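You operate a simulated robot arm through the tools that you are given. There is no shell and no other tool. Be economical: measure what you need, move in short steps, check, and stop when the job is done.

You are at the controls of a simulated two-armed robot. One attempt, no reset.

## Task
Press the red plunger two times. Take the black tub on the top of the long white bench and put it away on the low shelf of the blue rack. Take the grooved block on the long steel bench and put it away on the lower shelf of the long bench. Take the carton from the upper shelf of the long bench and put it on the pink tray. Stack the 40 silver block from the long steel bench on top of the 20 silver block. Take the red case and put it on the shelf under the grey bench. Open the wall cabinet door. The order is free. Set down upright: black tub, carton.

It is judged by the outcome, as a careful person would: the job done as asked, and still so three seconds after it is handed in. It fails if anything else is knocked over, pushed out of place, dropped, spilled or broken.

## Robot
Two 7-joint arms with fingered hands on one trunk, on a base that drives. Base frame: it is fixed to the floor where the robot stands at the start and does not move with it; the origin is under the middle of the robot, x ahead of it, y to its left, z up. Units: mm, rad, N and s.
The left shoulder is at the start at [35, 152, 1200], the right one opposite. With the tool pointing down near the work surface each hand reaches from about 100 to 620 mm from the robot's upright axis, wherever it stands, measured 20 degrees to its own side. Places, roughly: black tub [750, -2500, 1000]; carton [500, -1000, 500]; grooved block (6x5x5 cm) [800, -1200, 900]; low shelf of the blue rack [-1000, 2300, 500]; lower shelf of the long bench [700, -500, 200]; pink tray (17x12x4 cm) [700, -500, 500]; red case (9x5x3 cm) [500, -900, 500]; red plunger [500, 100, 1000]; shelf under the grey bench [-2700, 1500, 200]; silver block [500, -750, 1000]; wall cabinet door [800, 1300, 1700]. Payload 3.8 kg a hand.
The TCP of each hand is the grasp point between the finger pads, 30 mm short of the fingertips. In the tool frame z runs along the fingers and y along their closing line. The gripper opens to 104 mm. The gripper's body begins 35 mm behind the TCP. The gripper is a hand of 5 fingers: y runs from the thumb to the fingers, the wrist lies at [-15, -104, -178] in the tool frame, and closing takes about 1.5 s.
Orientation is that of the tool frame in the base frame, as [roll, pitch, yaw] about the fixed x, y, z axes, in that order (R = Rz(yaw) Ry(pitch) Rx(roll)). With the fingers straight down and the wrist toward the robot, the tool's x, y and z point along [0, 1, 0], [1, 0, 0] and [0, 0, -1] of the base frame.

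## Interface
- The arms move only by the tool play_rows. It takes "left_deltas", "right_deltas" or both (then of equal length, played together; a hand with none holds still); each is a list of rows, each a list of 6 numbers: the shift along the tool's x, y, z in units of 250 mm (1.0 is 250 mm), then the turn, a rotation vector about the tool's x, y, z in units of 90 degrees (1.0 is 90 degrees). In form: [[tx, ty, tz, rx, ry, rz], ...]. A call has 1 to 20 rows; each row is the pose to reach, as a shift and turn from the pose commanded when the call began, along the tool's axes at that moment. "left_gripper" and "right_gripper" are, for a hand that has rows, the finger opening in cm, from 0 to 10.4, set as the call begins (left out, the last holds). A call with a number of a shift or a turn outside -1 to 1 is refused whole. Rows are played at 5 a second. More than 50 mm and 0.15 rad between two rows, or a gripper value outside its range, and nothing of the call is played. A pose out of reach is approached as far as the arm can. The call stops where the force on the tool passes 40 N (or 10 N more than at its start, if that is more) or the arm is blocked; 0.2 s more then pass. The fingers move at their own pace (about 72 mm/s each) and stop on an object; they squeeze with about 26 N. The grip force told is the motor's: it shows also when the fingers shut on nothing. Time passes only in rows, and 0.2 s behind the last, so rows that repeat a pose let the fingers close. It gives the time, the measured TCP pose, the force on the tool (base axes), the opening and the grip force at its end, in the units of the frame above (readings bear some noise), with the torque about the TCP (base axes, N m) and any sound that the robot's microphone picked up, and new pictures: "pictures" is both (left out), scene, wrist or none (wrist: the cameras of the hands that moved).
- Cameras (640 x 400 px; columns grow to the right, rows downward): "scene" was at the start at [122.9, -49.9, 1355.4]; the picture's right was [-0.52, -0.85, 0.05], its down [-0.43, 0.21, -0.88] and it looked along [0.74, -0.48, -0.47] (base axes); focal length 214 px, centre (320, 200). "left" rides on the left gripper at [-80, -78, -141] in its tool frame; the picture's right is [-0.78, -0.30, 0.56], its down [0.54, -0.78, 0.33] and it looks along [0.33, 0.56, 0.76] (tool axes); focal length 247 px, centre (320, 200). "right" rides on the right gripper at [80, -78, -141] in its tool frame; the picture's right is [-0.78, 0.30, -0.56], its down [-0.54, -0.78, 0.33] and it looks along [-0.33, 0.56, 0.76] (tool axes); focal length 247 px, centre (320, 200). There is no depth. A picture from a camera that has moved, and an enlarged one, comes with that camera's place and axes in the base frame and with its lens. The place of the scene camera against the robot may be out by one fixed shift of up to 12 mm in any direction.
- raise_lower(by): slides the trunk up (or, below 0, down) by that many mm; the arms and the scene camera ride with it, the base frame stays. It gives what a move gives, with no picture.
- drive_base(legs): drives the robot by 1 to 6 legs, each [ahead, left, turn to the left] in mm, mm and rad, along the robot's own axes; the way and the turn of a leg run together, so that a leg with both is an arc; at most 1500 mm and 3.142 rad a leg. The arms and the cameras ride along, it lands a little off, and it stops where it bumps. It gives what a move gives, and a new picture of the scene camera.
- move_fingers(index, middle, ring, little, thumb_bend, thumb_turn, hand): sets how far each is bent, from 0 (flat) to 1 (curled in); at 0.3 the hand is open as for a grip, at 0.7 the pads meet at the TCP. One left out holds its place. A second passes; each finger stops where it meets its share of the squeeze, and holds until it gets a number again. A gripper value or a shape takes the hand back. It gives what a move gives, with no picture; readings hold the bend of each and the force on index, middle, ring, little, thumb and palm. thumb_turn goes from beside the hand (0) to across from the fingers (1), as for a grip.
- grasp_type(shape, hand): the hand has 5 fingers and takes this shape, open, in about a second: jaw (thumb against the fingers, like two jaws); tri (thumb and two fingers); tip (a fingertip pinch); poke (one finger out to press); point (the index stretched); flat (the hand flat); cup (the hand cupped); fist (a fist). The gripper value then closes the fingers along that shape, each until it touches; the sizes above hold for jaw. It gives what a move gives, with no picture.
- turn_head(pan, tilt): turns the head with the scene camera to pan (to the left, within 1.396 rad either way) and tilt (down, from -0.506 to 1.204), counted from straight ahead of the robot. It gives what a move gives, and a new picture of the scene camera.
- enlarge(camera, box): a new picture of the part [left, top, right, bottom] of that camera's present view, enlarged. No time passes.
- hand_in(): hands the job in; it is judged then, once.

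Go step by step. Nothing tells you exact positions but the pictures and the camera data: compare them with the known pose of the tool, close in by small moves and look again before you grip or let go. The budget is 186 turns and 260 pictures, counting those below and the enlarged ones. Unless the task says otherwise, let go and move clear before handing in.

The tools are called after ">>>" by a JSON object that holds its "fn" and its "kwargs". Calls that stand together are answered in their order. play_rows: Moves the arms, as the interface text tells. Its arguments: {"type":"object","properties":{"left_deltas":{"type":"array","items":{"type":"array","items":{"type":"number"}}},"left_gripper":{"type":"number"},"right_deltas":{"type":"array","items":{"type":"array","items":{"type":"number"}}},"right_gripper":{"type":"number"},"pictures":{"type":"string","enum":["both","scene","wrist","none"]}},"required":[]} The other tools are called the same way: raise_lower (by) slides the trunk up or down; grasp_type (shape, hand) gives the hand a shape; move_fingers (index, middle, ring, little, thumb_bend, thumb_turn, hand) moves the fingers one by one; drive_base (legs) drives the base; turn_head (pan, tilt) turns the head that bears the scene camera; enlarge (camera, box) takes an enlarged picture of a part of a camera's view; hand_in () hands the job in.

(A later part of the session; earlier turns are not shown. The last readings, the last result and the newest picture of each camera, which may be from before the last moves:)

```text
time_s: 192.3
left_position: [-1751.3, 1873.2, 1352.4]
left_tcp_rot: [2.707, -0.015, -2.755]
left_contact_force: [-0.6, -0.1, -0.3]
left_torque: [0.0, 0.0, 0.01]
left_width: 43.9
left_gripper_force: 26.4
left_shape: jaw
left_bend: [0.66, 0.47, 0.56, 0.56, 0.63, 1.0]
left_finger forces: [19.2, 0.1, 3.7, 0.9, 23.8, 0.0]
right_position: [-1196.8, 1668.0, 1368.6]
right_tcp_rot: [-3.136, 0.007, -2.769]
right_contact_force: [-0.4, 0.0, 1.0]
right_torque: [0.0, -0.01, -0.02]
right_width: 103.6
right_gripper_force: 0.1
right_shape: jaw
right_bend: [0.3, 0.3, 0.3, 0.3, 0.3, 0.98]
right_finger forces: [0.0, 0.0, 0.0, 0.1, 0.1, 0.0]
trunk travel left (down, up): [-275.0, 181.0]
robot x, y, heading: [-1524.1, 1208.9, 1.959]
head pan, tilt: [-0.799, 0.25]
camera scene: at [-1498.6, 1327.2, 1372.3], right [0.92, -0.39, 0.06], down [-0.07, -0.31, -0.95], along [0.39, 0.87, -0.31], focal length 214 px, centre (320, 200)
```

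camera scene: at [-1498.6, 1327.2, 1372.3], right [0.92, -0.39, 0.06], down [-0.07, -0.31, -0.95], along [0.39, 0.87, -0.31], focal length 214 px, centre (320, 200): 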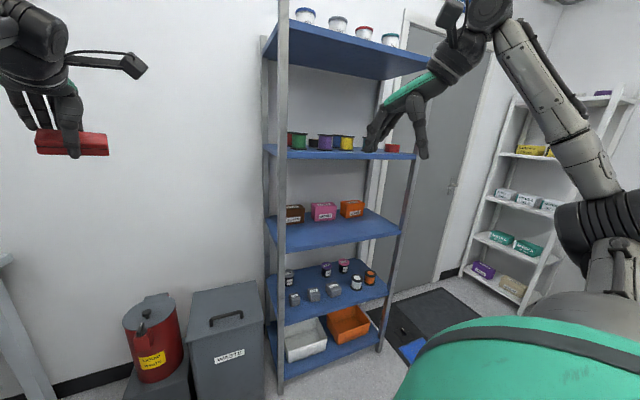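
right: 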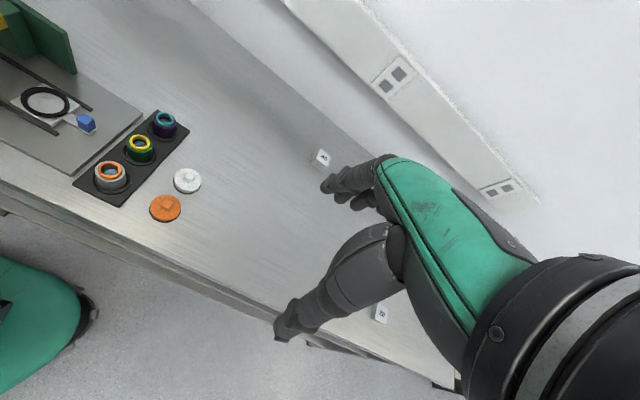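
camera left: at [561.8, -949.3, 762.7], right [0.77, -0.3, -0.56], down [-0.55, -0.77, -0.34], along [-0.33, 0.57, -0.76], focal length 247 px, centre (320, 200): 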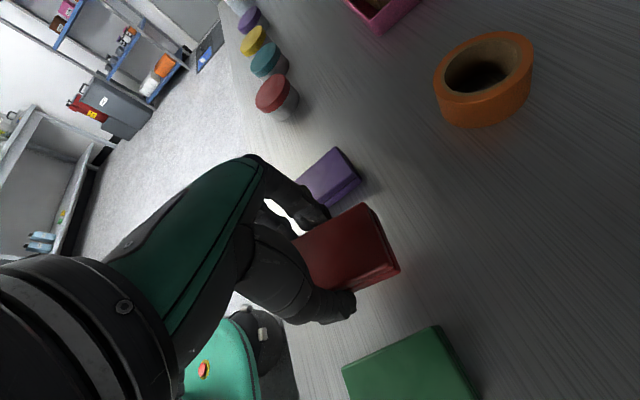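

The rack looks undisturbed. Now turn to face the grey bench and look at its shelf.

>>> {"fn": "enlarge", "kwargs": {"camera": "scene", "box": [240, 110, 440, 370]}}

>>> {"fn": "drive_base", "kwargs": {"legs": [[0, 0, 1.18]]}}

>>> {"fn": "turn_head", "kwargs": {"pan": -0.3, "tilt": 0.55}}

```text
1.54 times, centred on (340, 240) of scene
camera zoom: at [-1498.6, 1327.2, 1372.3], right [0.92, -0.39, 0.06], down [-0.07, -0.31, -0.95], along [0.39, 0.87, -0.31], focal length 330 px, centre (289, 138)
```

zoom: 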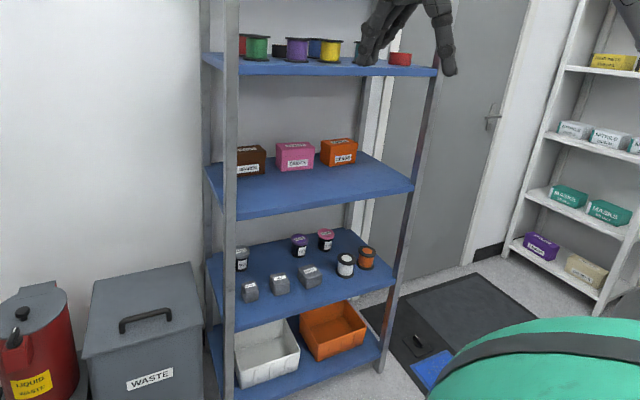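

```text
time_s: 195.7
left_position: [-2229.6, 1241.5, 1352.0]
left_tcp_rot: [2.709, -0.016, -1.561]
left_contact_force: [-0.2, 0.2, 0.8]
left_torque: [0.02, -0.03, -0.01]
left_width: 43.7
left_gripper_force: 26.0
left_shape: jaw
left_bend: [0.66, 0.47, 0.56, 0.56, 0.63, 1.0]
left_finger forces: [19.1, 0.0, 3.8, 0.9, 23.7, 0.0]
right_position: [-1833.7, 1682.0, 1369.8]
right_tcp_rot: [-3.136, 0.008, -1.577]
right_contact_force: [0.1, -0.1, 0.1]
right_torque: [0.01, 0.02, -0.03]
right_width: 103.7
right_gripper_force: 0.0
right_shape: jaw
right_bend: [0.3, 0.3, 0.3, 0.3, 0.3, 0.98]
right_finger forces: [0.1, 0.1, 0.0, 0.0, 0.0, 0.0]
trunk travel left (down, up): [-275.0, 181.0]
robot x, y, heading: [-1524.8, 1203.4, -3.129]
head pan, tilt: [-0.799, 0.25]
camera scene: at [-1627.5, 1268.9, 1372.4], right [0.71, 0.7, 0.06], down [0.26, -0.17, -0.95], along [-0.66, 0.69, -0.31], focal length 214 px, centre (320, 200)
```

scene: 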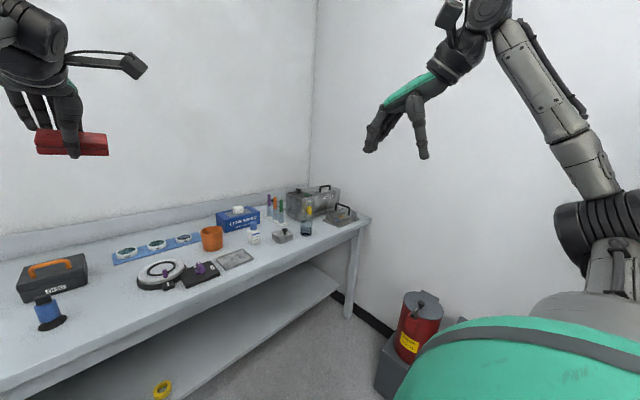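

```text
time_s: 196.7
left_position: [-2227.2, 1240.9, 1351.6]
left_tcp_rot: [2.708, -0.016, -1.562]
left_contact_force: [0.6, -0.6, -0.3]
left_torque: [0.0, 0.01, -0.01]
left_width: 43.6
left_gripper_force: 26.0
left_shape: jaw
left_bend: [0.66, 0.47, 0.56, 0.56, 0.63, 1.0]
left_finger forces: [19.1, 0.0, 3.6, 0.9, 23.7, 0.1]
right_position: [-1833.2, 1680.7, 1370.1]
right_tcp_rot: [-3.137, 0.007, -1.577]
right_contact_force: [0.0, -0.1, -0.5]
right_torque: [0.02, -0.01, 0.01]
right_width: 103.8
right_gripper_force: 0.0
right_shape: jaw
right_bend: [0.3, 0.3, 0.3, 0.3, 0.3, 0.98]
right_finger forces: [0.0, 0.0, 0.0, 0.0, 0.0, 0.0]
trunk travel left (down, up): [-275.0, 181.0]
robot x, y, heading: [-1527.1, 1206.6, -3.128]
head pan, tilt: [-0.3, 0.55]
camera scene: at [-1645.3, 1228.2, 1343.0], right [0.29, 0.96, 0.03], down [0.57, -0.15, -0.81], along [-0.77, 0.24, -0.59], focal length 214 px, centre (320, 200)
```

scene: 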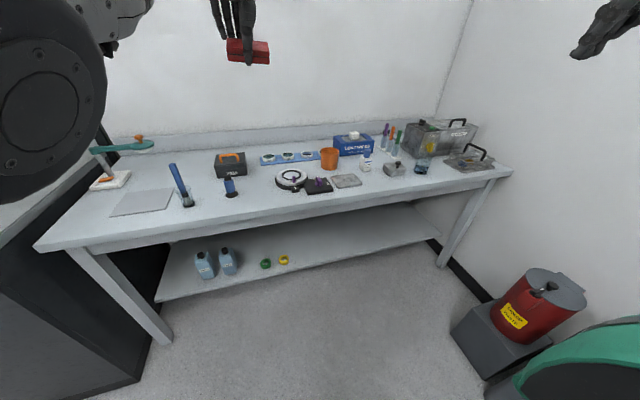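

The shelf's right half is free (shelf z≈200, set back). I'll bring the arm in to a compact vertical pose before lowering.

>>> {"fn": "play_rows", "kwargs": {"left_deltas": [[0.06, -0.11, 0.06, 0.023, 0, 0], [0.12, -0.22, 0.12, 0.046, 0, 0], [0.18, -0.33, 0.18, 0.069, 0, 0], [0.25, -0.44, 0.24, 0.092, 0, 0], [0.31, -0.55, 0.3, 0.115, 0, 0], [0.37, -0.655, 0.36, 0.138, 0, 0]], "pictures": "none"}}

>>> {"fn": "raise_lower", "kwargs": {"by": -270}}

>>> {"fn": "turn_head", "kwargs": {"pan": 0.0, "tilt": 0.1}}

```text
time_s: 198.1
left_position: [-2251.0, 1193.7, 1249.1]
left_tcp_rot: [2.928, -0.016, -1.563]
left_contact_force: [0.9, 0.1, -1.0]
left_torque: [-0.03, 0.0, -0.02]
left_width: 43.7
left_gripper_force: 26.2
left_shape: jaw
left_bend: [0.66, 0.47, 0.56, 0.56, 0.63, 1.0]
left_finger forces: [19.3, 0.1, 3.8, 0.9, 23.8, 0.1]
left hand out of reach, approached as far as the arm can: row 1, 2, 3, 4, 5, 6
right_position: [-1833.9, 1680.4, 1369.6]
right_tcp_rot: [-3.134, 0.007, -1.577]
right_contact_force: [-0.3, 0.2, 0.5]
right_torque: [0.05, 0.0, 0.05]
right_width: 104.0
right_gripper_force: 0.1
right_shape: jaw
right_bend: [0.3, 0.3, 0.3, 0.3, 0.3, 0.98]
right_finger forces: [0.0, 0.0, 0.0, 0.0, 0.1, 0.0]
trunk travel left (down, up): [-275.0, 181.0]
robot x, y, heading: [-1523.3, 1202.2, -3.13]
head pan, tilt: [-0.3, 0.55]
```

```text
time_s: 199.8
left_position: [-2316.9, 1194.7, 882.6]
left_tcp_rot: [3.14, -0.006, -1.567]
left_contact_force: [2.1, -0.3, 11.7]
left_torque: [0.15, 0.08, -0.07]
left_width: 46.4
left_gripper_force: 25.9
left_shape: jaw
left_bend: [0.69, 0.47, 0.59, 0.56, 0.61, 1.0]
left_finger forces: [31.6, 0.0, 3.6, 1.1, 26.6, 0.1]
right_position: [-1840.0, 1680.6, 1179.4]
right_tcp_rot: [-3.12, 0.011, -1.576]
right_contact_force: [0.3, -0.6, -0.3]
right_torque: [0.0, -0.01, 0.0]
right_width: 103.8
right_gripper_force: 0.0
right_shape: jaw
right_bend: [0.3, 0.3, 0.3, 0.3, 0.3, 0.98]
right_finger forces: [0.0, 0.1, 0.1, 0.0, 0.0, 0.0]
trunk travel left (down, up): [-91.0, 365.0]
robot x, y, heading: [-1524.7, 1205.6, -3.135]
head pan, tilt: [-0.3, 0.55]
stopped: the force on the tool passed its limit at 64 N (the readings are from after the stop); the commanded pose is now the measured one
```

```text
time_s: 200.7
left_position: [-2316.8, 1194.2, 881.7]
left_tcp_rot: [3.139, -0.007, -1.567]
left_contact_force: [0.9, 0.4, 12.1]
left_torque: [0.18, 0.18, -0.04]
left_width: 46.2
left_gripper_force: 25.7
left_shape: jaw
left_bend: [0.68, 0.47, 0.58, 0.56, 0.61, 1.0]
left_finger forces: [32.6, 0.0, 3.6, 1.2, 26.2, 0.0]
right_position: [-1840.0, 1681.3, 1180.5]
right_tcp_rot: [-3.121, 0.007, -1.575]
right_contact_force: [0.3, -0.4, -0.3]
right_torque: [-0.03, 0.0, -0.02]
right_width: 104.1
right_gripper_force: 0.0
right_shape: jaw
right_bend: [0.3, 0.3, 0.3, 0.3, 0.3, 0.98]
right_finger forces: [0.0, 0.1, 0.0, 0.0, 0.1, 0.0]
trunk travel left (down, up): [-91.0, 365.0]
robot x, y, heading: [-1523.5, 1207.5, -3.129]
head pan, tilt: [0.0, 0.099]
camera scene: at [-1769.7, 1200.2, 1142.3], right [-0.01, 1.0, 0.0], down [0.43, 0.0, -0.9], along [-0.9, -0.01, -0.43], focal length 214 px, centre (320, 200)
```

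scene: 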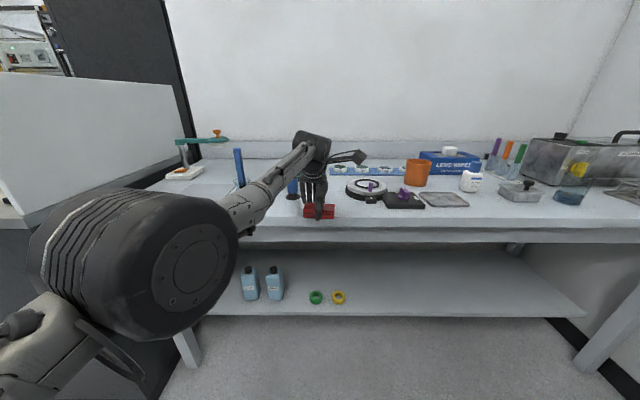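

The lowering set the held case on the bench top; no harm seen. Lift it, back away from the bench, and then continue lowering.

>>> {"fn": "play_rows", "kwargs": {"left_deltas": [[0, 0, -0.12, 0, 0, 0], [0, 0, -0.24, 0, 0, 0], [0, 0, -0.36, 0, 0, 0]], "pictures": "wrist"}}

>>> {"fn": "drive_base", "kwargs": {"legs": [[-400, 0, 0]]}}

>>> {"fn": "enlarge", "kwargs": {"camera": "scene", "box": [160, 100, 480, 300]}}

```text
time_s: 201.5
left_position: [-2303.2, 1187.6, 965.5]
left_tcp_rot: [-3.136, -0.008, -1.565]
left_contact_force: [0.0, -0.3, -0.3]
left_torque: [-0.01, -0.03, 0.01]
left_width: 45.0
left_gripper_force: 25.9
left_shape: jaw
left_bend: [0.68, 0.47, 0.58, 0.56, 0.62, 1.0]
left_finger forces: [20.0, 0.0, 3.8, 1.2, 25.0, 0.1]
left hand out of reach, approached as far as the arm can: row 1, 2, 3
right_position: [-1841.8, 1680.2, 1178.9]
right_tcp_rot: [-3.118, 0.005, -1.576]
right_contact_force: [-0.3, 0.7, -0.4]
right_torque: [0.03, 0.02, -0.03]
right_width: 103.8
right_gripper_force: 0.0
right_shape: jaw
right_bend: [0.3, 0.3, 0.3, 0.3, 0.3, 0.98]
right_finger forces: [0.0, 0.1, 0.1, 0.0, 0.0, 0.1]
trunk travel left (down, up): [-91.0, 365.0]
robot x, y, heading: [-1519.0, 1206.1, -3.127]
head pan, tilt: [0.0, 0.099]
camera left: at [-2227.0, 1270.2, 1107.2], right [0.29, 0.77, -0.56], down [0.78, -0.53, -0.33], along [-0.55, -0.34, -0.76], focal length 247 px, centre (320, 200)
```

left: 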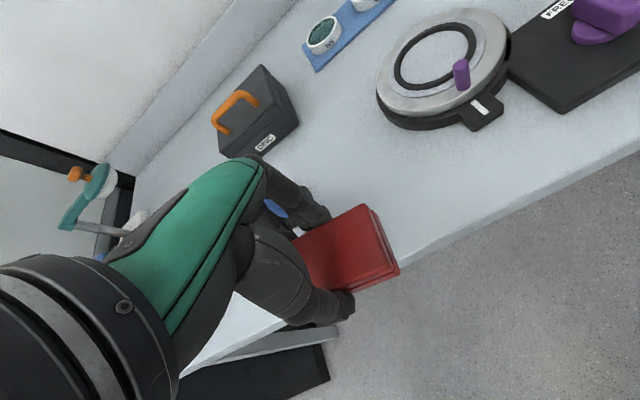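

```text
time_s: 204.0
left_position: [-1906.6, 1195.5, 966.4]
left_tcp_rot: [-3.139, -0.006, -1.57]
left_contact_force: [-0.2, 1.1, 0.5]
left_torque: [0.02, 0.0, 0.01]
left_width: 44.9
left_gripper_force: 26.6
left_shape: jaw
left_bend: [0.68, 0.47, 0.58, 0.56, 0.62, 1.0]
left_finger forces: [20.2, 0.0, 3.9, 1.2, 25.1, 0.0]
right_position: [-1443.6, 1684.2, 1178.4]
right_tcp_rot: [-3.119, 0.008, -1.579]
right_contact_force: [-0.4, 0.1, 0.3]
right_torque: [0.0, 0.02, 0.01]
right_width: 103.9
right_gripper_force: 0.0
right_shape: jaw
right_bend: [0.3, 0.3, 0.3, 0.3, 0.3, 0.98]
right_finger forces: [0.0, 0.0, 0.1, 0.2, 0.0, 0.0]
trunk travel left (down, up): [-91.0, 365.0]
robot x, y, heading: [-1128.1, 1208.5, -3.136]
head pan, tilt: [0.0, 0.099]
camera scene: at [-1374.8, 1204.7, 1141.7], right [-0.01, 1.0, 0.0], down [0.43, 0.0, -0.9], along [-0.9, -0.01, -0.43], focal length 214 px, centre (320, 200)
```

scene: 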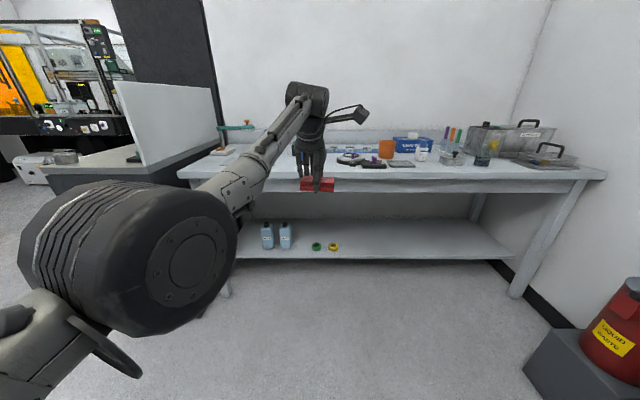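

```text
2.00 times, centred on (320, 200) of scene
camera zoom: at [-1374.8, 1204.7, 1141.7], right [-0.01, 1.0, 0.0], down [0.43, 0.0, -0.9], along [-0.9, -0.01, -0.43], focal length 429 px, centre (320, 200)
```

zoom: 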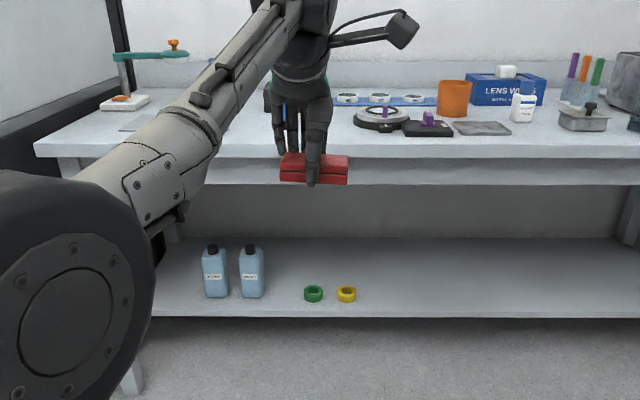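

Now away from the bench. I'll bring the hand in and down in free space and finish lowering.

>>> {"fn": "play_rows", "kwargs": {"left_deltas": [[0.07, -0.09, 0.12, 0, 0, 0], [0.14, -0.18, 0.25, 0, 0, 0], [0.21, -0.27, 0.37, 0, 0, 0], [0.28, -0.36, 0.5, 0, 0, 0], [0.35, -0.45, 0.62, 0, 0, 0], [0.42, -0.54, 0.75, 0, 0, 0], [0.49, -0.63, 0.87, 0, 0, 0], [0.55, -0.72, 1.0, 0, 0, 0]], "pictures": "none"}}

>>> {"fn": "raise_lower", "kwargs": {"by": -88}}

>>> {"fn": "play_rows", "kwargs": {"left_deltas": [[0, 0, 0.15, 0, 0, 0], [0, 0, 0.3, 0, 0, 0], [0, 0, 0.45, 0, 0, 0], [0, 0, 0.6, 0, 0, 0], [0, 0, 0.75, 0, 0, 0]], "pictures": "scene"}}

```text
time_s: 205.8
left_position: [-1723.7, 1055.1, 716.5]
left_tcp_rot: [-3.141, -0.007, -1.568]
left_contact_force: [0.0, -0.2, -1.2]
left_torque: [-0.03, 0.01, 0.0]
left_width: 44.6
left_gripper_force: 26.5
left_shape: jaw
left_bend: [0.68, 0.47, 0.58, 0.56, 0.62, 1.0]
left_finger forces: [20.0, 0.0, 3.7, 1.1, 24.6, 0.1]
right_position: [-1443.6, 1685.1, 1179.6]
right_tcp_rot: [-3.116, 0.009, -1.58]
right_contact_force: [-0.1, -0.3, 0.1]
right_torque: [0.0, 0.0, 0.0]
right_width: 104.0
right_gripper_force: 0.0
right_shape: jaw
right_bend: [0.3, 0.3, 0.3, 0.3, 0.3, 0.98]
right_finger forces: [0.0, 0.0, 0.0, 0.0, 0.0, 0.0]
trunk travel left (down, up): [-91.0, 365.0]
robot x, y, heading: [-1127.7, 1207.1, -3.133]
head pan, tilt: [0.0, 0.099]
```

```text
time_s: 207.0
left_position: [-1724.3, 1055.0, 632.2]
left_tcp_rot: [3.141, -0.008, -1.569]
left_contact_force: [0.3, 0.3, -0.2]
left_torque: [0.0, 0.01, 0.0]
left_width: 44.4
left_gripper_force: 25.9
left_shape: jaw
left_bend: [0.68, 0.47, 0.58, 0.56, 0.62, 1.0]
left_finger forces: [20.0, 0.0, 3.8, 1.1, 24.6, 0.1]
right_position: [-1442.5, 1685.2, 1092.4]
right_tcp_rot: [-3.12, 0.008, -1.58]
right_contact_force: [-0.3, -0.5, 0.2]
right_torque: [0.0, 0.02, 0.01]
right_width: 103.9
right_gripper_force: 0.0
right_shape: jaw
right_bend: [0.3, 0.3, 0.3, 0.3, 0.3, 0.98]
right_finger forces: [0.1, 0.1, 0.1, 0.2, 0.0, 0.0]
trunk travel left (down, up): [-3.0, 453.0]
robot x, y, heading: [-1131.5, 1209.0, -3.136]
head pan, tilt: [0.0, 0.099]
```

```text
time_s: 208.2
left_position: [-1722.2, 1052.5, 440.5]
left_tcp_rot: [-3.14, -0.006, -1.573]
left_contact_force: [-0.1, 0.2, -0.6]
left_torque: [0.01, 0.01, 0.02]
left_width: 44.0
left_gripper_force: 26.2
left_shape: jaw
left_bend: [0.67, 0.47, 0.57, 0.56, 0.63, 1.0]
left_finger forces: [19.7, 0.1, 3.4, 1.3, 24.5, 0.0]
right_position: [-1444.0, 1685.5, 1090.8]
right_tcp_rot: [-3.118, 0.008, -1.579]
right_contact_force: [0.1, 0.3, -0.4]
right_torque: [-0.02, -0.05, -0.03]
right_width: 103.9
right_gripper_force: 0.2
right_shape: jaw
right_bend: [0.3, 0.3, 0.3, 0.3, 0.3, 0.98]
right_finger forces: [0.0, 0.0, 0.0, 0.0, 0.0, 0.0]
trunk travel left (down, up): [-3.0, 453.0]
robot x, y, heading: [-1126.6, 1211.1, -3.136]
head pan, tilt: [0.0, 0.099]
camera scene: at [-1447.3, 1204.0, 996.2], right [-0.01, 1.0, 0.0], down [0.59, 0.0, -0.81], along [-0.81, -0.01, -0.59], focal length 214 px, centre (320, 200)
```

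scene: 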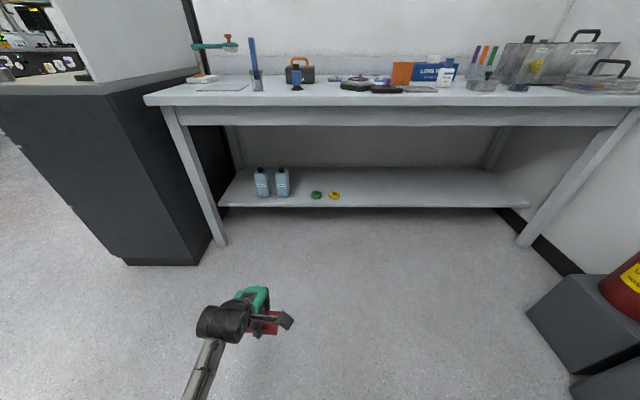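

Shelf front edge x≈-2460. Lower the hand to shelf height and drive: first sideways, then partway forward.

>>> {"fn": "play_rows", "kwargs": {"left_deltas": [[0, 0, 0.15, 0, 0, 0], [0, 0, 0.3, 0, 0, 0], [0, 0, 0.45, 0, 0, 0], [0, 0, 0.56, 0, 0, 0]], "pictures": "none"}}

>>> {"fn": "drive_base", "kwargs": {"legs": [[0, -500, 0], [570, 0, 0]]}}

>>> {"fn": "enlarge", "kwargs": {"camera": "left", "box": [0, 0, 640, 400]}}

```text
time_s: 209.2
left_position: [-1724.5, 1051.7, 303.3]
left_tcp_rot: [-3.137, -0.008, -1.57]
left_contact_force: [0.1, -0.1, 0.7]
left_torque: [0.02, 0.0, -0.01]
left_width: 43.9
left_gripper_force: 25.8
left_shape: jaw
left_bend: [0.67, 0.47, 0.57, 0.56, 0.63, 1.0]
left_finger forces: [19.7, 0.0, 3.4, 1.2, 24.2, 0.0]
right_position: [-1443.3, 1684.9, 1092.3]
right_tcp_rot: [-3.117, 0.008, -1.579]
right_contact_force: [0.0, -0.4, 0.0]
right_torque: [0.02, 0.02, -0.01]
right_width: 104.0
right_gripper_force: 0.0
right_shape: jaw
right_bend: [0.3, 0.3, 0.3, 0.3, 0.3, 0.98]
right_finger forces: [0.1, 0.0, 0.0, 0.0, 0.1, 0.0]
trunk travel left (down, up): [-3.0, 453.0]
robot x, y, heading: [-1129.6, 1210.8, -3.134]
head pan, tilt: [0.0, 0.099]
```

```text
time_s: 211.7
left_position: [-1727.4, 1449.4, 301.8]
left_tcp_rot: [-3.14, 0.01, -1.558]
left_contact_force: [-0.5, 0.7, -1.2]
left_torque: [-0.01, 0.0, 0.01]
left_width: 43.9
left_gripper_force: 26.1
left_shape: jaw
left_bend: [0.67, 0.47, 0.57, 0.56, 0.63, 1.0]
left_finger forces: [19.7, 0.1, 3.4, 1.2, 24.3, 0.1]
right_position: [-1445.1, 2061.1, 1104.1]
right_tcp_rot: [-3.12, 0.077, -1.561]
right_contact_force: [0.3, -0.6, 0.8]
right_torque: [0.0, 0.0, 0.04]
right_width: 104.0
right_gripper_force: 0.0
right_shape: jaw
right_bend: [0.3, 0.3, 0.3, 0.3, 0.3, 0.98]
right_finger forces: [0.0, 0.0, 0.1, 0.0, 0.0, 0.1]
trunk travel left (down, up): [-3.0, 453.0]
robot x, y, heading: [-1133.0, 1618.6, -3.12]
head pan, tilt: [0.0, 0.099]
stopped in leg 1: the robot was blocked; the commanded pose is now the measured one
camera scene: at [-1449.3, 1592.0, 997.5], right [-0.02, 1.0, 0.02], down [0.59, 0.03, -0.81], along [-0.81, 0.0, -0.59], focal length 214 px, centre (320, 200)
```

scene: 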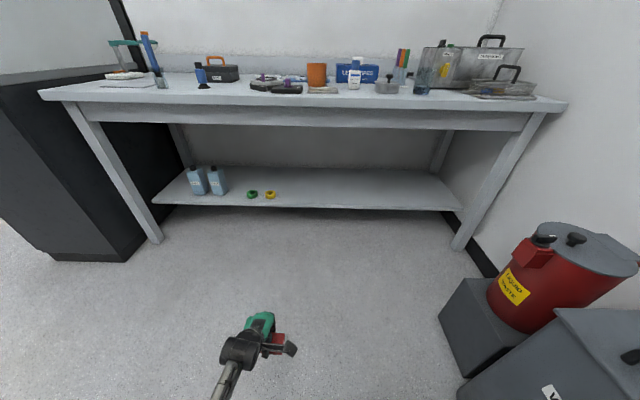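

```text
1.00 times, centred on (320, 200) of left (not enlarged: the box is as wide or as high as the picture)
camera zoom: at [-1652.0, 1530.0, 444.5], right [0.29, 0.79, -0.55], down [0.78, -0.52, -0.34], along [-0.55, -0.33, -0.77], focal length 247 px, centre (320, 200)
```

zoom: 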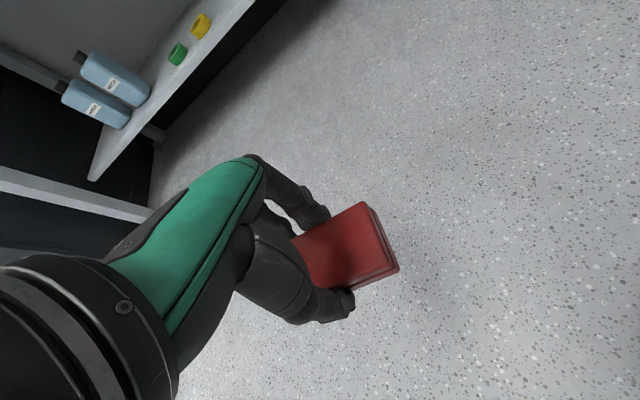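

The robot was blocked — likely the right arm against the blue rack again. Back off sideways and check the rack.

>>> {"fn": "drive_base", "kwargs": {"legs": [[0, 120, 0]]}}

>>> {"fn": "turn_head", "kwargs": {"pan": -1.39, "tilt": -0.2}}

```text
time_s: 212.9
left_position: [-1726.6, 1334.8, 303.6]
left_tcp_rot: [-3.139, -0.005, -1.559]
left_contact_force: [0.2, 0.3, -0.3]
left_torque: [0.02, 0.03, -0.01]
left_width: 43.7
left_gripper_force: 26.1
left_shape: jaw
left_bend: [0.67, 0.47, 0.57, 0.56, 0.63, 1.0]
left_finger forces: [19.7, 0.1, 3.5, 1.2, 24.3, 0.0]
right_position: [-1445.0, 1961.8, 1092.8]
right_tcp_rot: [-3.117, 0.049, -1.56]
right_contact_force: [-0.9, 0.0, -0.1]
right_torque: [0.05, -0.03, 0.01]
right_width: 103.9
right_gripper_force: 0.0
right_shape: jaw
right_bend: [0.3, 0.3, 0.3, 0.3, 0.3, 0.98]
right_finger forces: [0.0, 0.1, 0.0, 0.1, 0.0, 0.1]
trunk travel left (down, up): [-3.0, 453.0]
robot x, y, heading: [-1128.2, 1494.8, -3.126]
head pan, tilt: [0.0, 0.099]
camera scene: at [-1448.4, 1488.4, 996.2], right [-0.02, 1.0, 0.0], down [0.59, 0.01, -0.81], along [-0.81, -0.01, -0.59], focal length 214 px, centre (320, 200)
```

scene: 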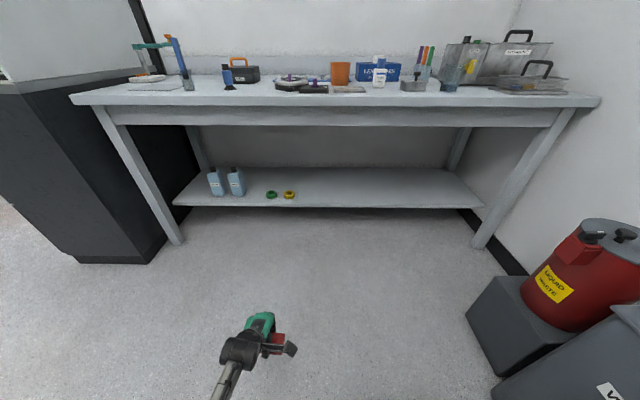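

```text
time_s: 214.5
left_position: [-1725.6, 1335.3, 303.3]
left_tcp_rot: [-3.14, -0.007, -1.559]
left_contact_force: [-0.3, -1.2, 0.5]
left_torque: [-0.05, 0.02, 0.01]
left_width: 43.8
left_gripper_force: 25.9
left_shape: jaw
left_bend: [0.67, 0.47, 0.57, 0.56, 0.63, 1.0]
left_finger forces: [19.6, 0.1, 3.4, 1.2, 24.2, 0.0]
right_position: [-1446.2, 1961.9, 1092.8]
right_tcp_rot: [-3.117, 0.045, -1.561]
right_contact_force: [-0.2, -0.7, -0.1]
right_torque: [0.02, 0.02, -0.01]
right_width: 103.8
right_gripper_force: 0.1
right_shape: jaw
right_bend: [0.3, 0.3, 0.3, 0.3, 0.3, 0.98]
right_finger forces: [0.1, 0.0, 0.1, 0.0, 0.0, 0.0]
trunk travel left (down, up): [-3.0, 453.0]
robot x, y, heading: [-1126.2, 1497.8, -3.122]
head pan, tilt: [-1.389, -0.201]
camera scene: at [-1396.9, 1572.3, 1058.0], right [0.84, 0.2, 0.5], down [0.46, 0.2, -0.86], along [-0.27, 0.96, 0.08], focal length 214 px, centre (320, 200)
```

scene: 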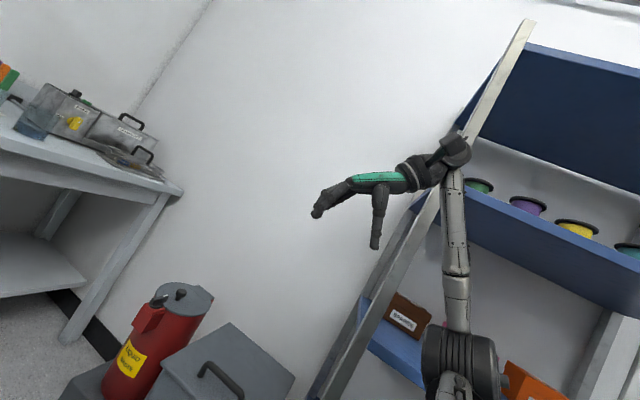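

Moving forward clears the rack; then shift right and re-check the rack from there.

>>> {"fn": "drive_base", "kwargs": {"legs": [[560, 0, -0.015], [0, -215, 0]]}}

>>> {"fn": "turn_head", "kwargs": {"pan": -1.39, "tilt": 0.1}}

>>> {"fn": "enlarge", "kwargs": {"camera": "left", "box": [0, 0, 640, 400]}}

```text
time_s: 218.9
left_position: [-2285.9, 1556.0, 302.8]
left_tcp_rot: [-3.137, -0.011, -1.578]
left_contact_force: [0.4, 0.7, -0.5]
left_torque: [0.0, 0.01, 0.0]
left_width: 43.7
left_gripper_force: 26.1
left_shape: jaw
left_bend: [0.67, 0.47, 0.57, 0.56, 0.63, 1.0]
left_finger forces: [19.7, 0.1, 3.5, 1.3, 24.2, 0.1]
right_position: [-1993.8, 2178.2, 1092.9]
right_tcp_rot: [-3.118, 0.044, -1.581]
right_contact_force: [0.5, 0.3, -0.4]
right_torque: [-0.01, 0.03, -0.01]
right_width: 103.8
right_gripper_force: 0.0
right_shape: jaw
right_bend: [0.3, 0.3, 0.3, 0.3, 0.3, 0.98]
right_finger forces: [0.0, 0.0, 0.1, 0.0, 0.1, 0.0]
trunk travel left (down, up): [-3.0, 453.0]
robot x, y, heading: [-1687.3, 1707.3, 3.135]
head pan, tilt: [-1.389, -0.201]
camera scene: at [-1952.9, 1788.5, 1058.0], right [0.85, 0.18, 0.5], down [0.47, 0.19, -0.86], along [-0.25, 0.96, 0.08], focal length 214 px, centre (320, 200)
```

scene: 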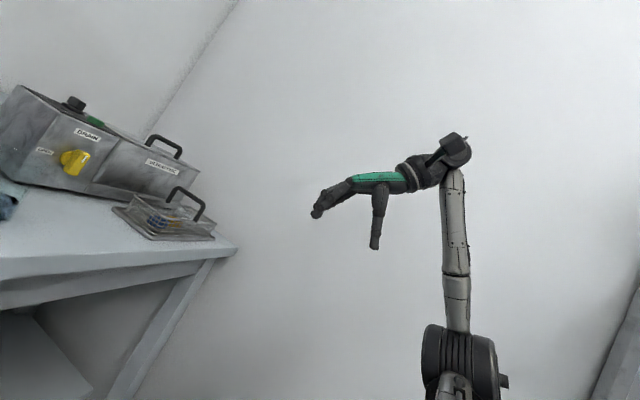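

```text
time_s: 219.7
left_position: [-2286.3, 1557.2, 303.4]
left_tcp_rot: [-3.137, -0.006, -1.579]
left_contact_force: [-0.5, 0.1, 0.0]
left_torque: [0.01, 0.01, -0.01]
left_width: 43.7
left_gripper_force: 26.2
left_shape: jaw
left_bend: [0.67, 0.47, 0.57, 0.56, 0.63, 1.0]
left_finger forces: [19.7, 0.0, 3.6, 1.3, 24.2, 0.0]
right_position: [-1992.9, 2178.4, 1092.5]
right_tcp_rot: [-3.116, 0.047, -1.582]
right_contact_force: [0.1, 1.1, 0.0]
right_torque: [0.04, -0.01, 0.0]
right_width: 104.0
right_gripper_force: 0.1
right_shape: jaw
right_bend: [0.3, 0.3, 0.3, 0.3, 0.3, 0.98]
right_finger forces: [0.1, 0.0, 0.0, 0.0, 0.0, 0.0]
trunk travel left (down, up): [-3.0, 453.0]
robot x, y, heading: [-1682.4, 1708.1, 3.139]
head pan, tilt: [-1.389, 0.099]
camera scene: at [-1940.9, 1796.1, 1034.5], right [0.85, 0.18, 0.5], down [0.52, -0.1, -0.85], along [-0.1, 0.98, -0.18], focal length 214 px, centre (320, 200)
```

scene: 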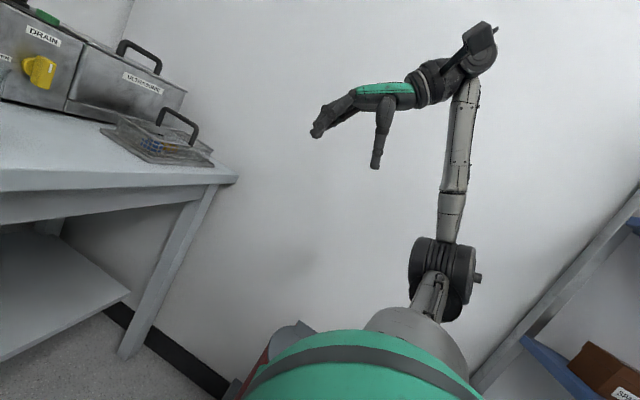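

```text
1.00 times, centred on (320, 200) of left (not enlarged: the box is as wide or as high as the picture)
camera zoom: at [-2209.0, 1637.8, 444.1], right [0.31, 0.77, -0.56], down [0.77, -0.54, -0.33], along [-0.56, -0.33, -0.76], focal length 247 px, centre (320, 200)
```

zoom: 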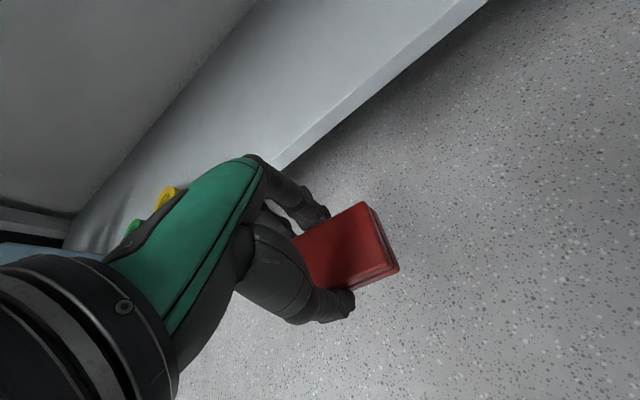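

Shelf edge at x≈-2475 is confirmed. Drive in 240 mm.

>>> {"fn": "drive_base", "kwargs": {"legs": [[240, 0, 0]]}}

>>> {"fn": "enlarge", "kwargs": {"camera": "left", "box": [0, 0, 640, 400]}}

```text
time_s: 221.5
left_position: [-2529.0, 1555.8, 302.5]
left_tcp_rot: [-3.136, -0.007, -1.577]
left_contact_force: [-0.3, 0.4, -0.5]
left_torque: [0.04, 0.01, -0.01]
left_width: 44.0
left_gripper_force: 25.8
left_shape: jaw
left_bend: [0.67, 0.47, 0.57, 0.56, 0.63, 1.0]
left_finger forces: [19.7, 0.0, 3.5, 1.3, 24.2, 0.0]
right_position: [-2237.4, 2178.3, 1093.4]
right_tcp_rot: [-3.116, 0.048, -1.579]
right_contact_force: [-0.8, -0.4, 0.3]
right_torque: [-0.03, -0.04, 0.01]
right_width: 103.7
right_gripper_force: 0.0
right_shape: jaw
right_bend: [0.3, 0.3, 0.3, 0.3, 0.3, 0.98]
right_finger forces: [0.1, 0.0, 0.1, 0.0, 0.0, 0.0]
trunk travel left (down, up): [-3.0, 453.0]
robot x, y, heading: [-1930.0, 1709.4, -3.138]
head pan, tilt: [-1.389, 0.099]
camera scene: at [-2184.4, 1795.6, 1034.1], right [0.85, 0.18, 0.5], down [0.52, -0.1, -0.85], along [-0.1, 0.98, -0.18], focal length 214 px, centre (320, 200)
```

scene: 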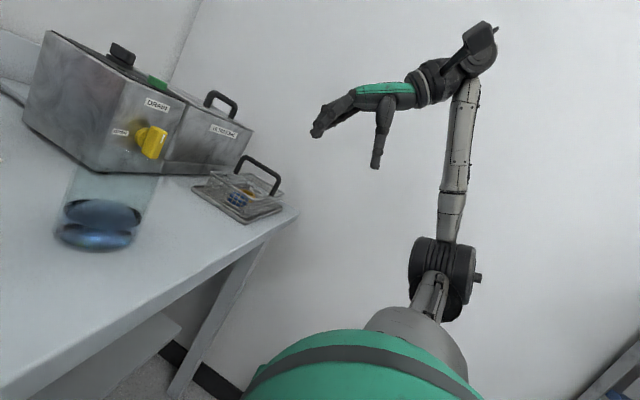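

```text
1.00 times, centred on (320, 200) of left (not enlarged: the box is as wide or as high as the picture)
camera zoom: at [-2451.4, 1636.3, 443.5], right [0.3, 0.77, -0.56], down [0.78, -0.54, -0.32], along [-0.55, -0.34, -0.76], focal length 247 px, centre (320, 200)
```

zoom: 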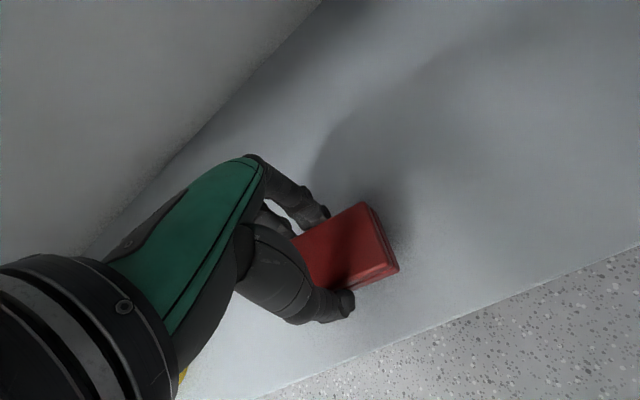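

Case is over the shelf. Lower to contact.

>>> {"fn": "play_rows", "kwargs": {"left_deltas": [[0, 0, 0.06, 0, 0, 0], [0, 0, 0.11, 0, 0, 0], [0, 0, 0.14, 0, 0, 0], [0, 0, 0.16, 0, 0, 0], [0, 0, 0.18, 0, 0, 0], [0, 0, 0.2, 0, 0, 0], [0, 0, 0.22, 0, 0, 0], [0, 0, 0.24, 0, 0, 0]], "pictures": "wrist"}}

```text
time_s: 222.4
left_position: [-2538.3, 1553.5, 277.1]
left_tcp_rot: [3.113, -0.008, -1.575]
left_contact_force: [7.0, -1.0, 26.4]
left_torque: [0.32, 0.11, -0.06]
left_width: 46.4
left_gripper_force: 25.9
left_shape: jaw
left_bend: [0.69, 0.47, 0.59, 0.56, 0.61, 1.0]
left_finger forces: [54.8, 0.0, 2.7, 0.9, 31.4, 0.0]
right_position: [-2236.7, 2177.9, 1094.4]
right_tcp_rot: [-3.119, 0.045, -1.576]
right_contact_force: [0.2, 0.3, -1.3]
right_torque: [-0.04, -0.02, 0.02]
right_width: 103.8
right_gripper_force: 0.0
right_shape: jaw
right_bend: [0.3, 0.3, 0.3, 0.3, 0.3, 0.98]
right_finger forces: [0.0, 0.0, 0.1, 0.0, 0.1, 0.0]
trunk travel left (down, up): [-3.0, 453.0]
robot x, y, heading: [-1930.8, 1708.6, -3.145]
head pan, tilt: [-1.389, 0.099]
stopped in row 4 (left hand): the force on the tool passed its limit at 44 N (the readings are from after the stop); the commanded pose is now the measured one
camera left: at [-2455.8, 1635.1, 415.2], right [0.29, 0.77, -0.57], down [0.76, -0.54, -0.35], along [-0.58, -0.34, -0.74], focal length 247 px, centre (320, 200)
```

left: 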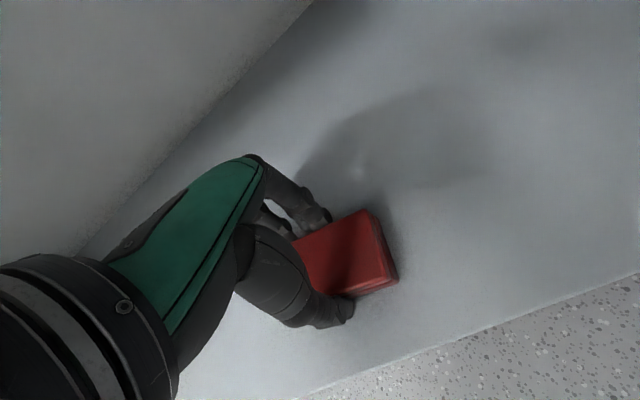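

Contact. Ease up 2 mm, release, and lift away.

>>> {"fn": "play_rows", "kwargs": {"left_deltas": [[0, 0, -0.01, 0, 0, 0], [0, 0, -0.01, 0, 0, 0], [0, 0, -0.01, 0, 0, 0], [0, 0, -0.01, 0, 0, 0], [0, 0, -0.01, 0, 0, 0], [0, 0, -0.1, 0, 0, 0], [0, 0, -0.24, 0, 0, 0], [0, 0, -0.36, 0, 0, 0]], "left_gripper": 9.0, "pictures": "wrist"}}

```text
time_s: 224.2
left_position: [-2534.1, 1548.7, 364.7]
left_tcp_rot: [3.125, -0.017, -1.577]
left_contact_force: [0.3, 0.8, -0.4]
left_torque: [0.0, -0.03, -0.02]
left_width: 89.8
left_gripper_force: 0.0
left_shape: jaw
left_bend: [0.28, 0.32, 0.31, 0.32, 0.42, 0.98]
left_finger forces: [0.0, 0.0, 0.1, 0.0, 0.0, 0.1]
right_position: [-2237.2, 2178.5, 1093.1]
right_tcp_rot: [-3.12, 0.048, -1.578]
right_contact_force: [0.2, 0.0, 0.1]
right_torque: [-0.03, 0.03, 0.04]
right_width: 103.9
right_gripper_force: 0.1
right_shape: jaw
right_bend: [0.3, 0.3, 0.3, 0.3, 0.3, 0.98]
right_finger forces: [0.1, 0.0, 0.1, 0.0, 0.0, 0.1]
trunk travel left (down, up): [-3.0, 453.0]
robot x, y, heading: [-1925.7, 1709.2, -3.141]
head pan, tilt: [-1.389, 0.099]
camera left: at [-2454.0, 1632.2, 502.9], right [0.29, 0.76, -0.58], down [0.77, -0.55, -0.34], along [-0.57, -0.34, -0.75], focal length 247 px, centre (320, 200)
```

left: 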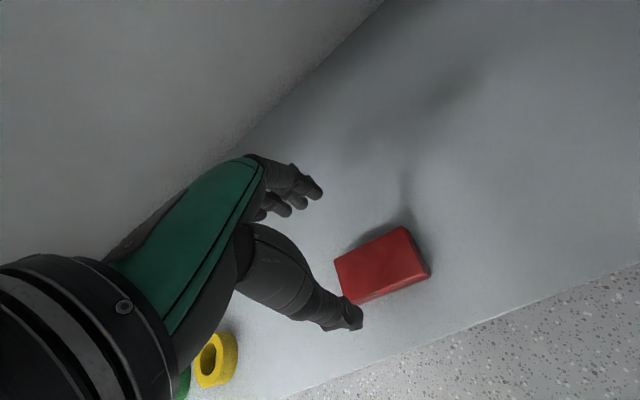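

Red case is on the shelf. Back out, move away from the rack, stand up, and inspect the rack.

>>> {"fn": "drive_base", "kwargs": {"legs": [[-330, 0, 0], [0, 600, 0], [-300, 0, 0]]}}

>>> {"fn": "raise_lower", "kwargs": {"by": 270}}

>>> {"fn": "turn_head", "kwargs": {"pan": -1.39, "tilt": 0.3}}

```text
time_s: 231.1
left_position: [-1905.4, 950.2, 361.9]
left_tcp_rot: [3.127, -0.019, -1.58]
left_contact_force: [0.9, 0.4, 0.6]
left_torque: [0.01, -0.05, 0.04]
left_width: 89.9
left_gripper_force: 0.0
left_shape: jaw
left_bend: [0.28, 0.32, 0.31, 0.32, 0.42, 0.98]
left_finger forces: [0.1, 0.0, 0.1, 0.0, 0.0, 0.1]
right_position: [-1607.9, 1577.6, 1093.0]
right_tcp_rot: [-3.119, 0.047, -1.582]
right_contact_force: [1.1, -0.4, -0.8]
right_torque: [0.0, 0.0, 0.04]
right_width: 104.0
right_gripper_force: 0.0
right_shape: jaw
right_bend: [0.3, 0.3, 0.3, 0.3, 0.3, 0.98]
right_finger forces: [0.0, 0.0, 0.0, 0.1, 0.0, 0.0]
trunk travel left (down, up): [-3.0, 453.0]
robot x, y, heading: [-1296.9, 1103.4, 3.142]
head pan, tilt: [-1.389, 0.099]
camera scene: at [-1554.7, 1195.2, 1034.7], right [0.85, 0.18, 0.5], down [0.52, -0.1, -0.85], along [-0.1, 0.98, -0.18], focal length 214 px, centre (320, 200)
```

scene: 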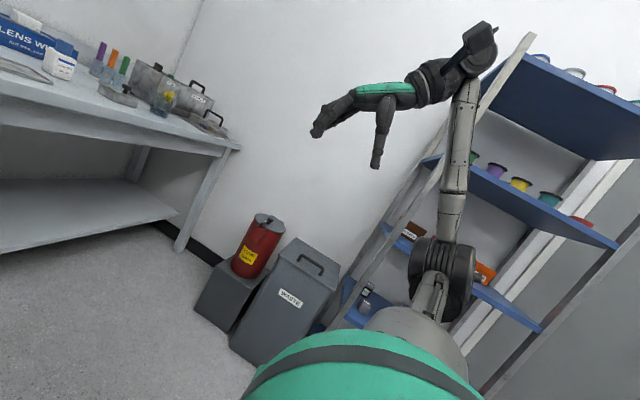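

```text
time_s: 233.8
left_position: [-1905.9, 950.3, 630.4]
left_tcp_rot: [3.13, -0.019, -1.581]
left_contact_force: [0.5, 0.0, 0.3]
left_torque: [-0.02, -0.02, 0.04]
left_width: 90.0
left_gripper_force: 0.1
left_shape: jaw
left_bend: [0.28, 0.32, 0.31, 0.32, 0.42, 0.98]
left_finger forces: [0.0, 0.1, 0.2, 0.0, 0.1, 0.0]
right_position: [-1608.0, 1577.6, 1363.7]
right_tcp_rot: [-3.117, 0.047, -1.582]
right_contact_force: [-0.7, 1.5, 0.3]
right_torque: [0.03, -0.03, 0.01]
right_width: 104.1
right_gripper_force: 0.1
right_shape: jaw
right_bend: [0.3, 0.3, 0.3, 0.3, 0.3, 0.98]
right_finger forces: [0.0, 0.1, 0.0, 0.0, 0.0, 0.0]
trunk travel left (down, up): [-273.0, 183.0]
robot x, y, heading: [-1302.8, 1108.0, 3.133]
head pan, tilt: [-1.389, 0.099]
```

```text
time_s: 234.5
left_position: [-1906.6, 950.2, 630.3]
left_tcp_rot: [3.129, -0.02, -1.581]
left_contact_force: [-0.1, 0.2, 0.2]
left_torque: [0.02, 0.01, 0.03]
left_width: 90.0
left_gripper_force: 0.0
left_shape: jaw
left_bend: [0.28, 0.32, 0.31, 0.32, 0.42, 0.98]
left_finger forces: [0.1, 0.0, 0.0, 0.0, 0.0, 0.1]
right_position: [-1608.8, 1578.1, 1363.6]
right_tcp_rot: [-3.117, 0.046, -1.581]
right_contact_force: [0.1, 0.0, 0.3]
right_torque: [0.01, -0.01, -0.01]
right_width: 103.8
right_gripper_force: 0.0
right_shape: jaw
right_bend: [0.3, 0.3, 0.3, 0.3, 0.3, 0.98]
right_finger forces: [0.1, 0.0, 0.0, 0.0, 0.1, 0.0]
trunk travel left (down, up): [-273.0, 183.0]
robot x, y, heading: [-1304.7, 1103.6, 3.138]
head pan, tilt: [-1.389, 0.3]
camera scene: at [-1356.4, 1195.9, 1369.8], right [0.98, 0.18, 0.09], down [0.14, -0.29, -0.95], along [-0.14, 0.94, -0.31], focal length 214 px, centre (320, 200)
```

scene: 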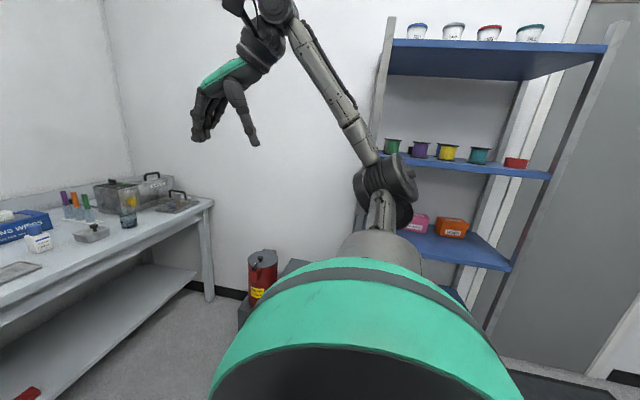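

The rack and its contents look fine. Next is the wall cabinet: turn around and drive toward it.

>>> {"fn": "drive_base", "kwargs": {"legs": [[0, 0, 3.14], [800, 100, 0]]}}

>>> {"fn": "turn_head", "kwargs": {"pan": 0.0, "tilt": 0.0}}

```text
time_s: 246.2
left_position: [109.5, 1319.9, 630.6]
left_tcp_rot: [3.127, -0.018, 1.531]
left_contact_force: [-0.2, 0.0, -0.5]
left_torque: [0.0, -0.01, 0.01]
left_width: 89.9
left_gripper_force: 0.1
left_shape: jaw
left_bend: [0.28, 0.32, 0.31, 0.32, 0.42, 0.98]
left_finger forces: [0.0, 0.0, 0.0, 0.0, 0.0, 0.0]
right_position: [-204.5, 702.3, 1364.0]
right_tcp_rot: [-3.117, 0.048, 1.532]
right_contact_force: [-0.6, -0.1, 0.5]
right_torque: [-0.02, 0.0, 0.03]
right_width: 103.8
right_gripper_force: 0.1
right_shape: jaw
right_bend: [0.3, 0.3, 0.3, 0.3, 0.3, 0.98]
right_finger forces: [0.0, 0.0, 0.0, 0.0, 0.0, 0.1]
trunk travel left (down, up): [-273.0, 183.0]
robot x, y, heading: [-498.9, 1183.2, -0.03]
head pan, tilt: [-1.389, 0.3]
camera scene: at [-437.4, 1087.9, 1369.8], right [-0.98, -0.15, 0.09], down [-0.13, 0.3, -0.95], along [0.11, -0.94, -0.31], focal length 214 px, centre (320, 200)
```

scene: 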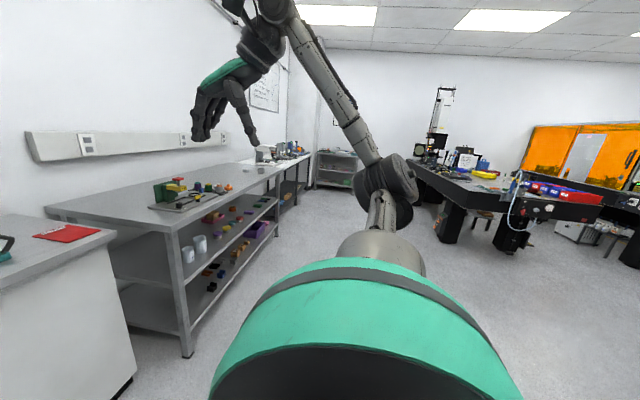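

```text
time_s: 247.7
left_position: [110.5, 1319.7, 630.8]
left_tcp_rot: [3.126, -0.02, 1.531]
left_contact_force: [0.2, 0.6, 0.0]
left_torque: [0.0, 0.02, -0.01]
left_width: 89.9
left_gripper_force: 0.0
left_shape: jaw
left_bend: [0.28, 0.32, 0.31, 0.32, 0.42, 0.98]
left_finger forces: [0.0, 0.0, 0.0, 0.0, 0.0, 0.1]
right_position: [-203.6, 702.5, 1362.4]
right_tcp_rot: [-3.118, 0.048, 1.532]
right_contact_force: [0.0, 0.6, -0.7]
right_torque: [-0.01, 0.02, -0.03]
right_width: 103.9
right_gripper_force: 0.1
right_shape: jaw
right_bend: [0.3, 0.3, 0.3, 0.3, 0.3, 0.98]
right_finger forces: [0.0, 0.1, 0.0, 0.0, 0.0, 0.0]
trunk travel left (down, up): [-273.0, 183.0]
robot x, y, heading: [-500.7, 1181.8, -0.033]
head pan, tilt: [0.0, 0.0]
camera scene: at [-358.9, 1177.3, 1390.8], right [-0.03, -1.0, 0.0], down [-0.09, 0.0, -1.0], along [1.0, -0.03, -0.09], focal length 214 px, centre (320, 200)
```

scene: 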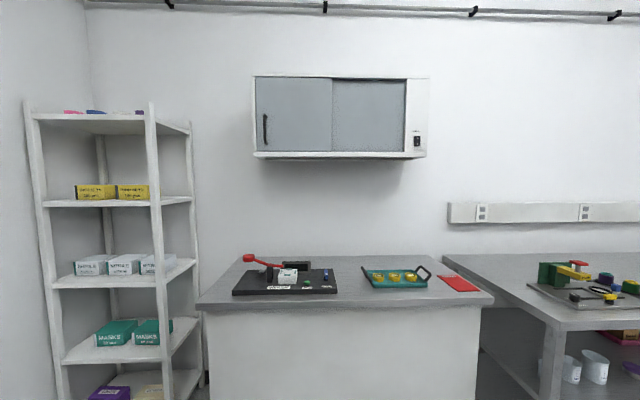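

>>> {"fn": "enlarge", "kwargs": {"camera": "scene", "box": [240, 65, 440, 170]}}

```text
3.20 times, centred on (340, 118) of scene
camera zoom: at [-358.9, 1177.3, 1390.8], right [-0.03, -1.0, 0.0], down [-0.09, 0.0, -1.0], along [1.0, -0.03, -0.09], focal length 686 px, centre (256, 464)
```

zoom: 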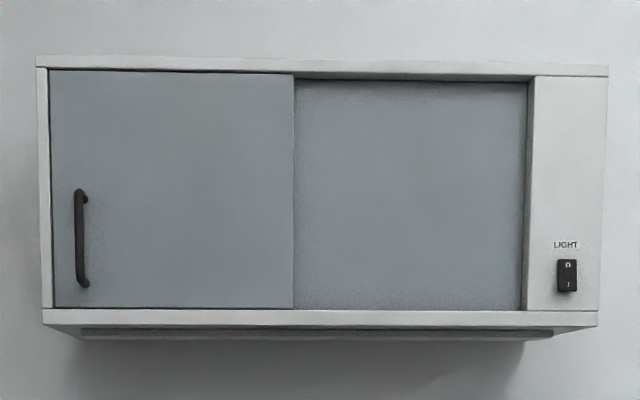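

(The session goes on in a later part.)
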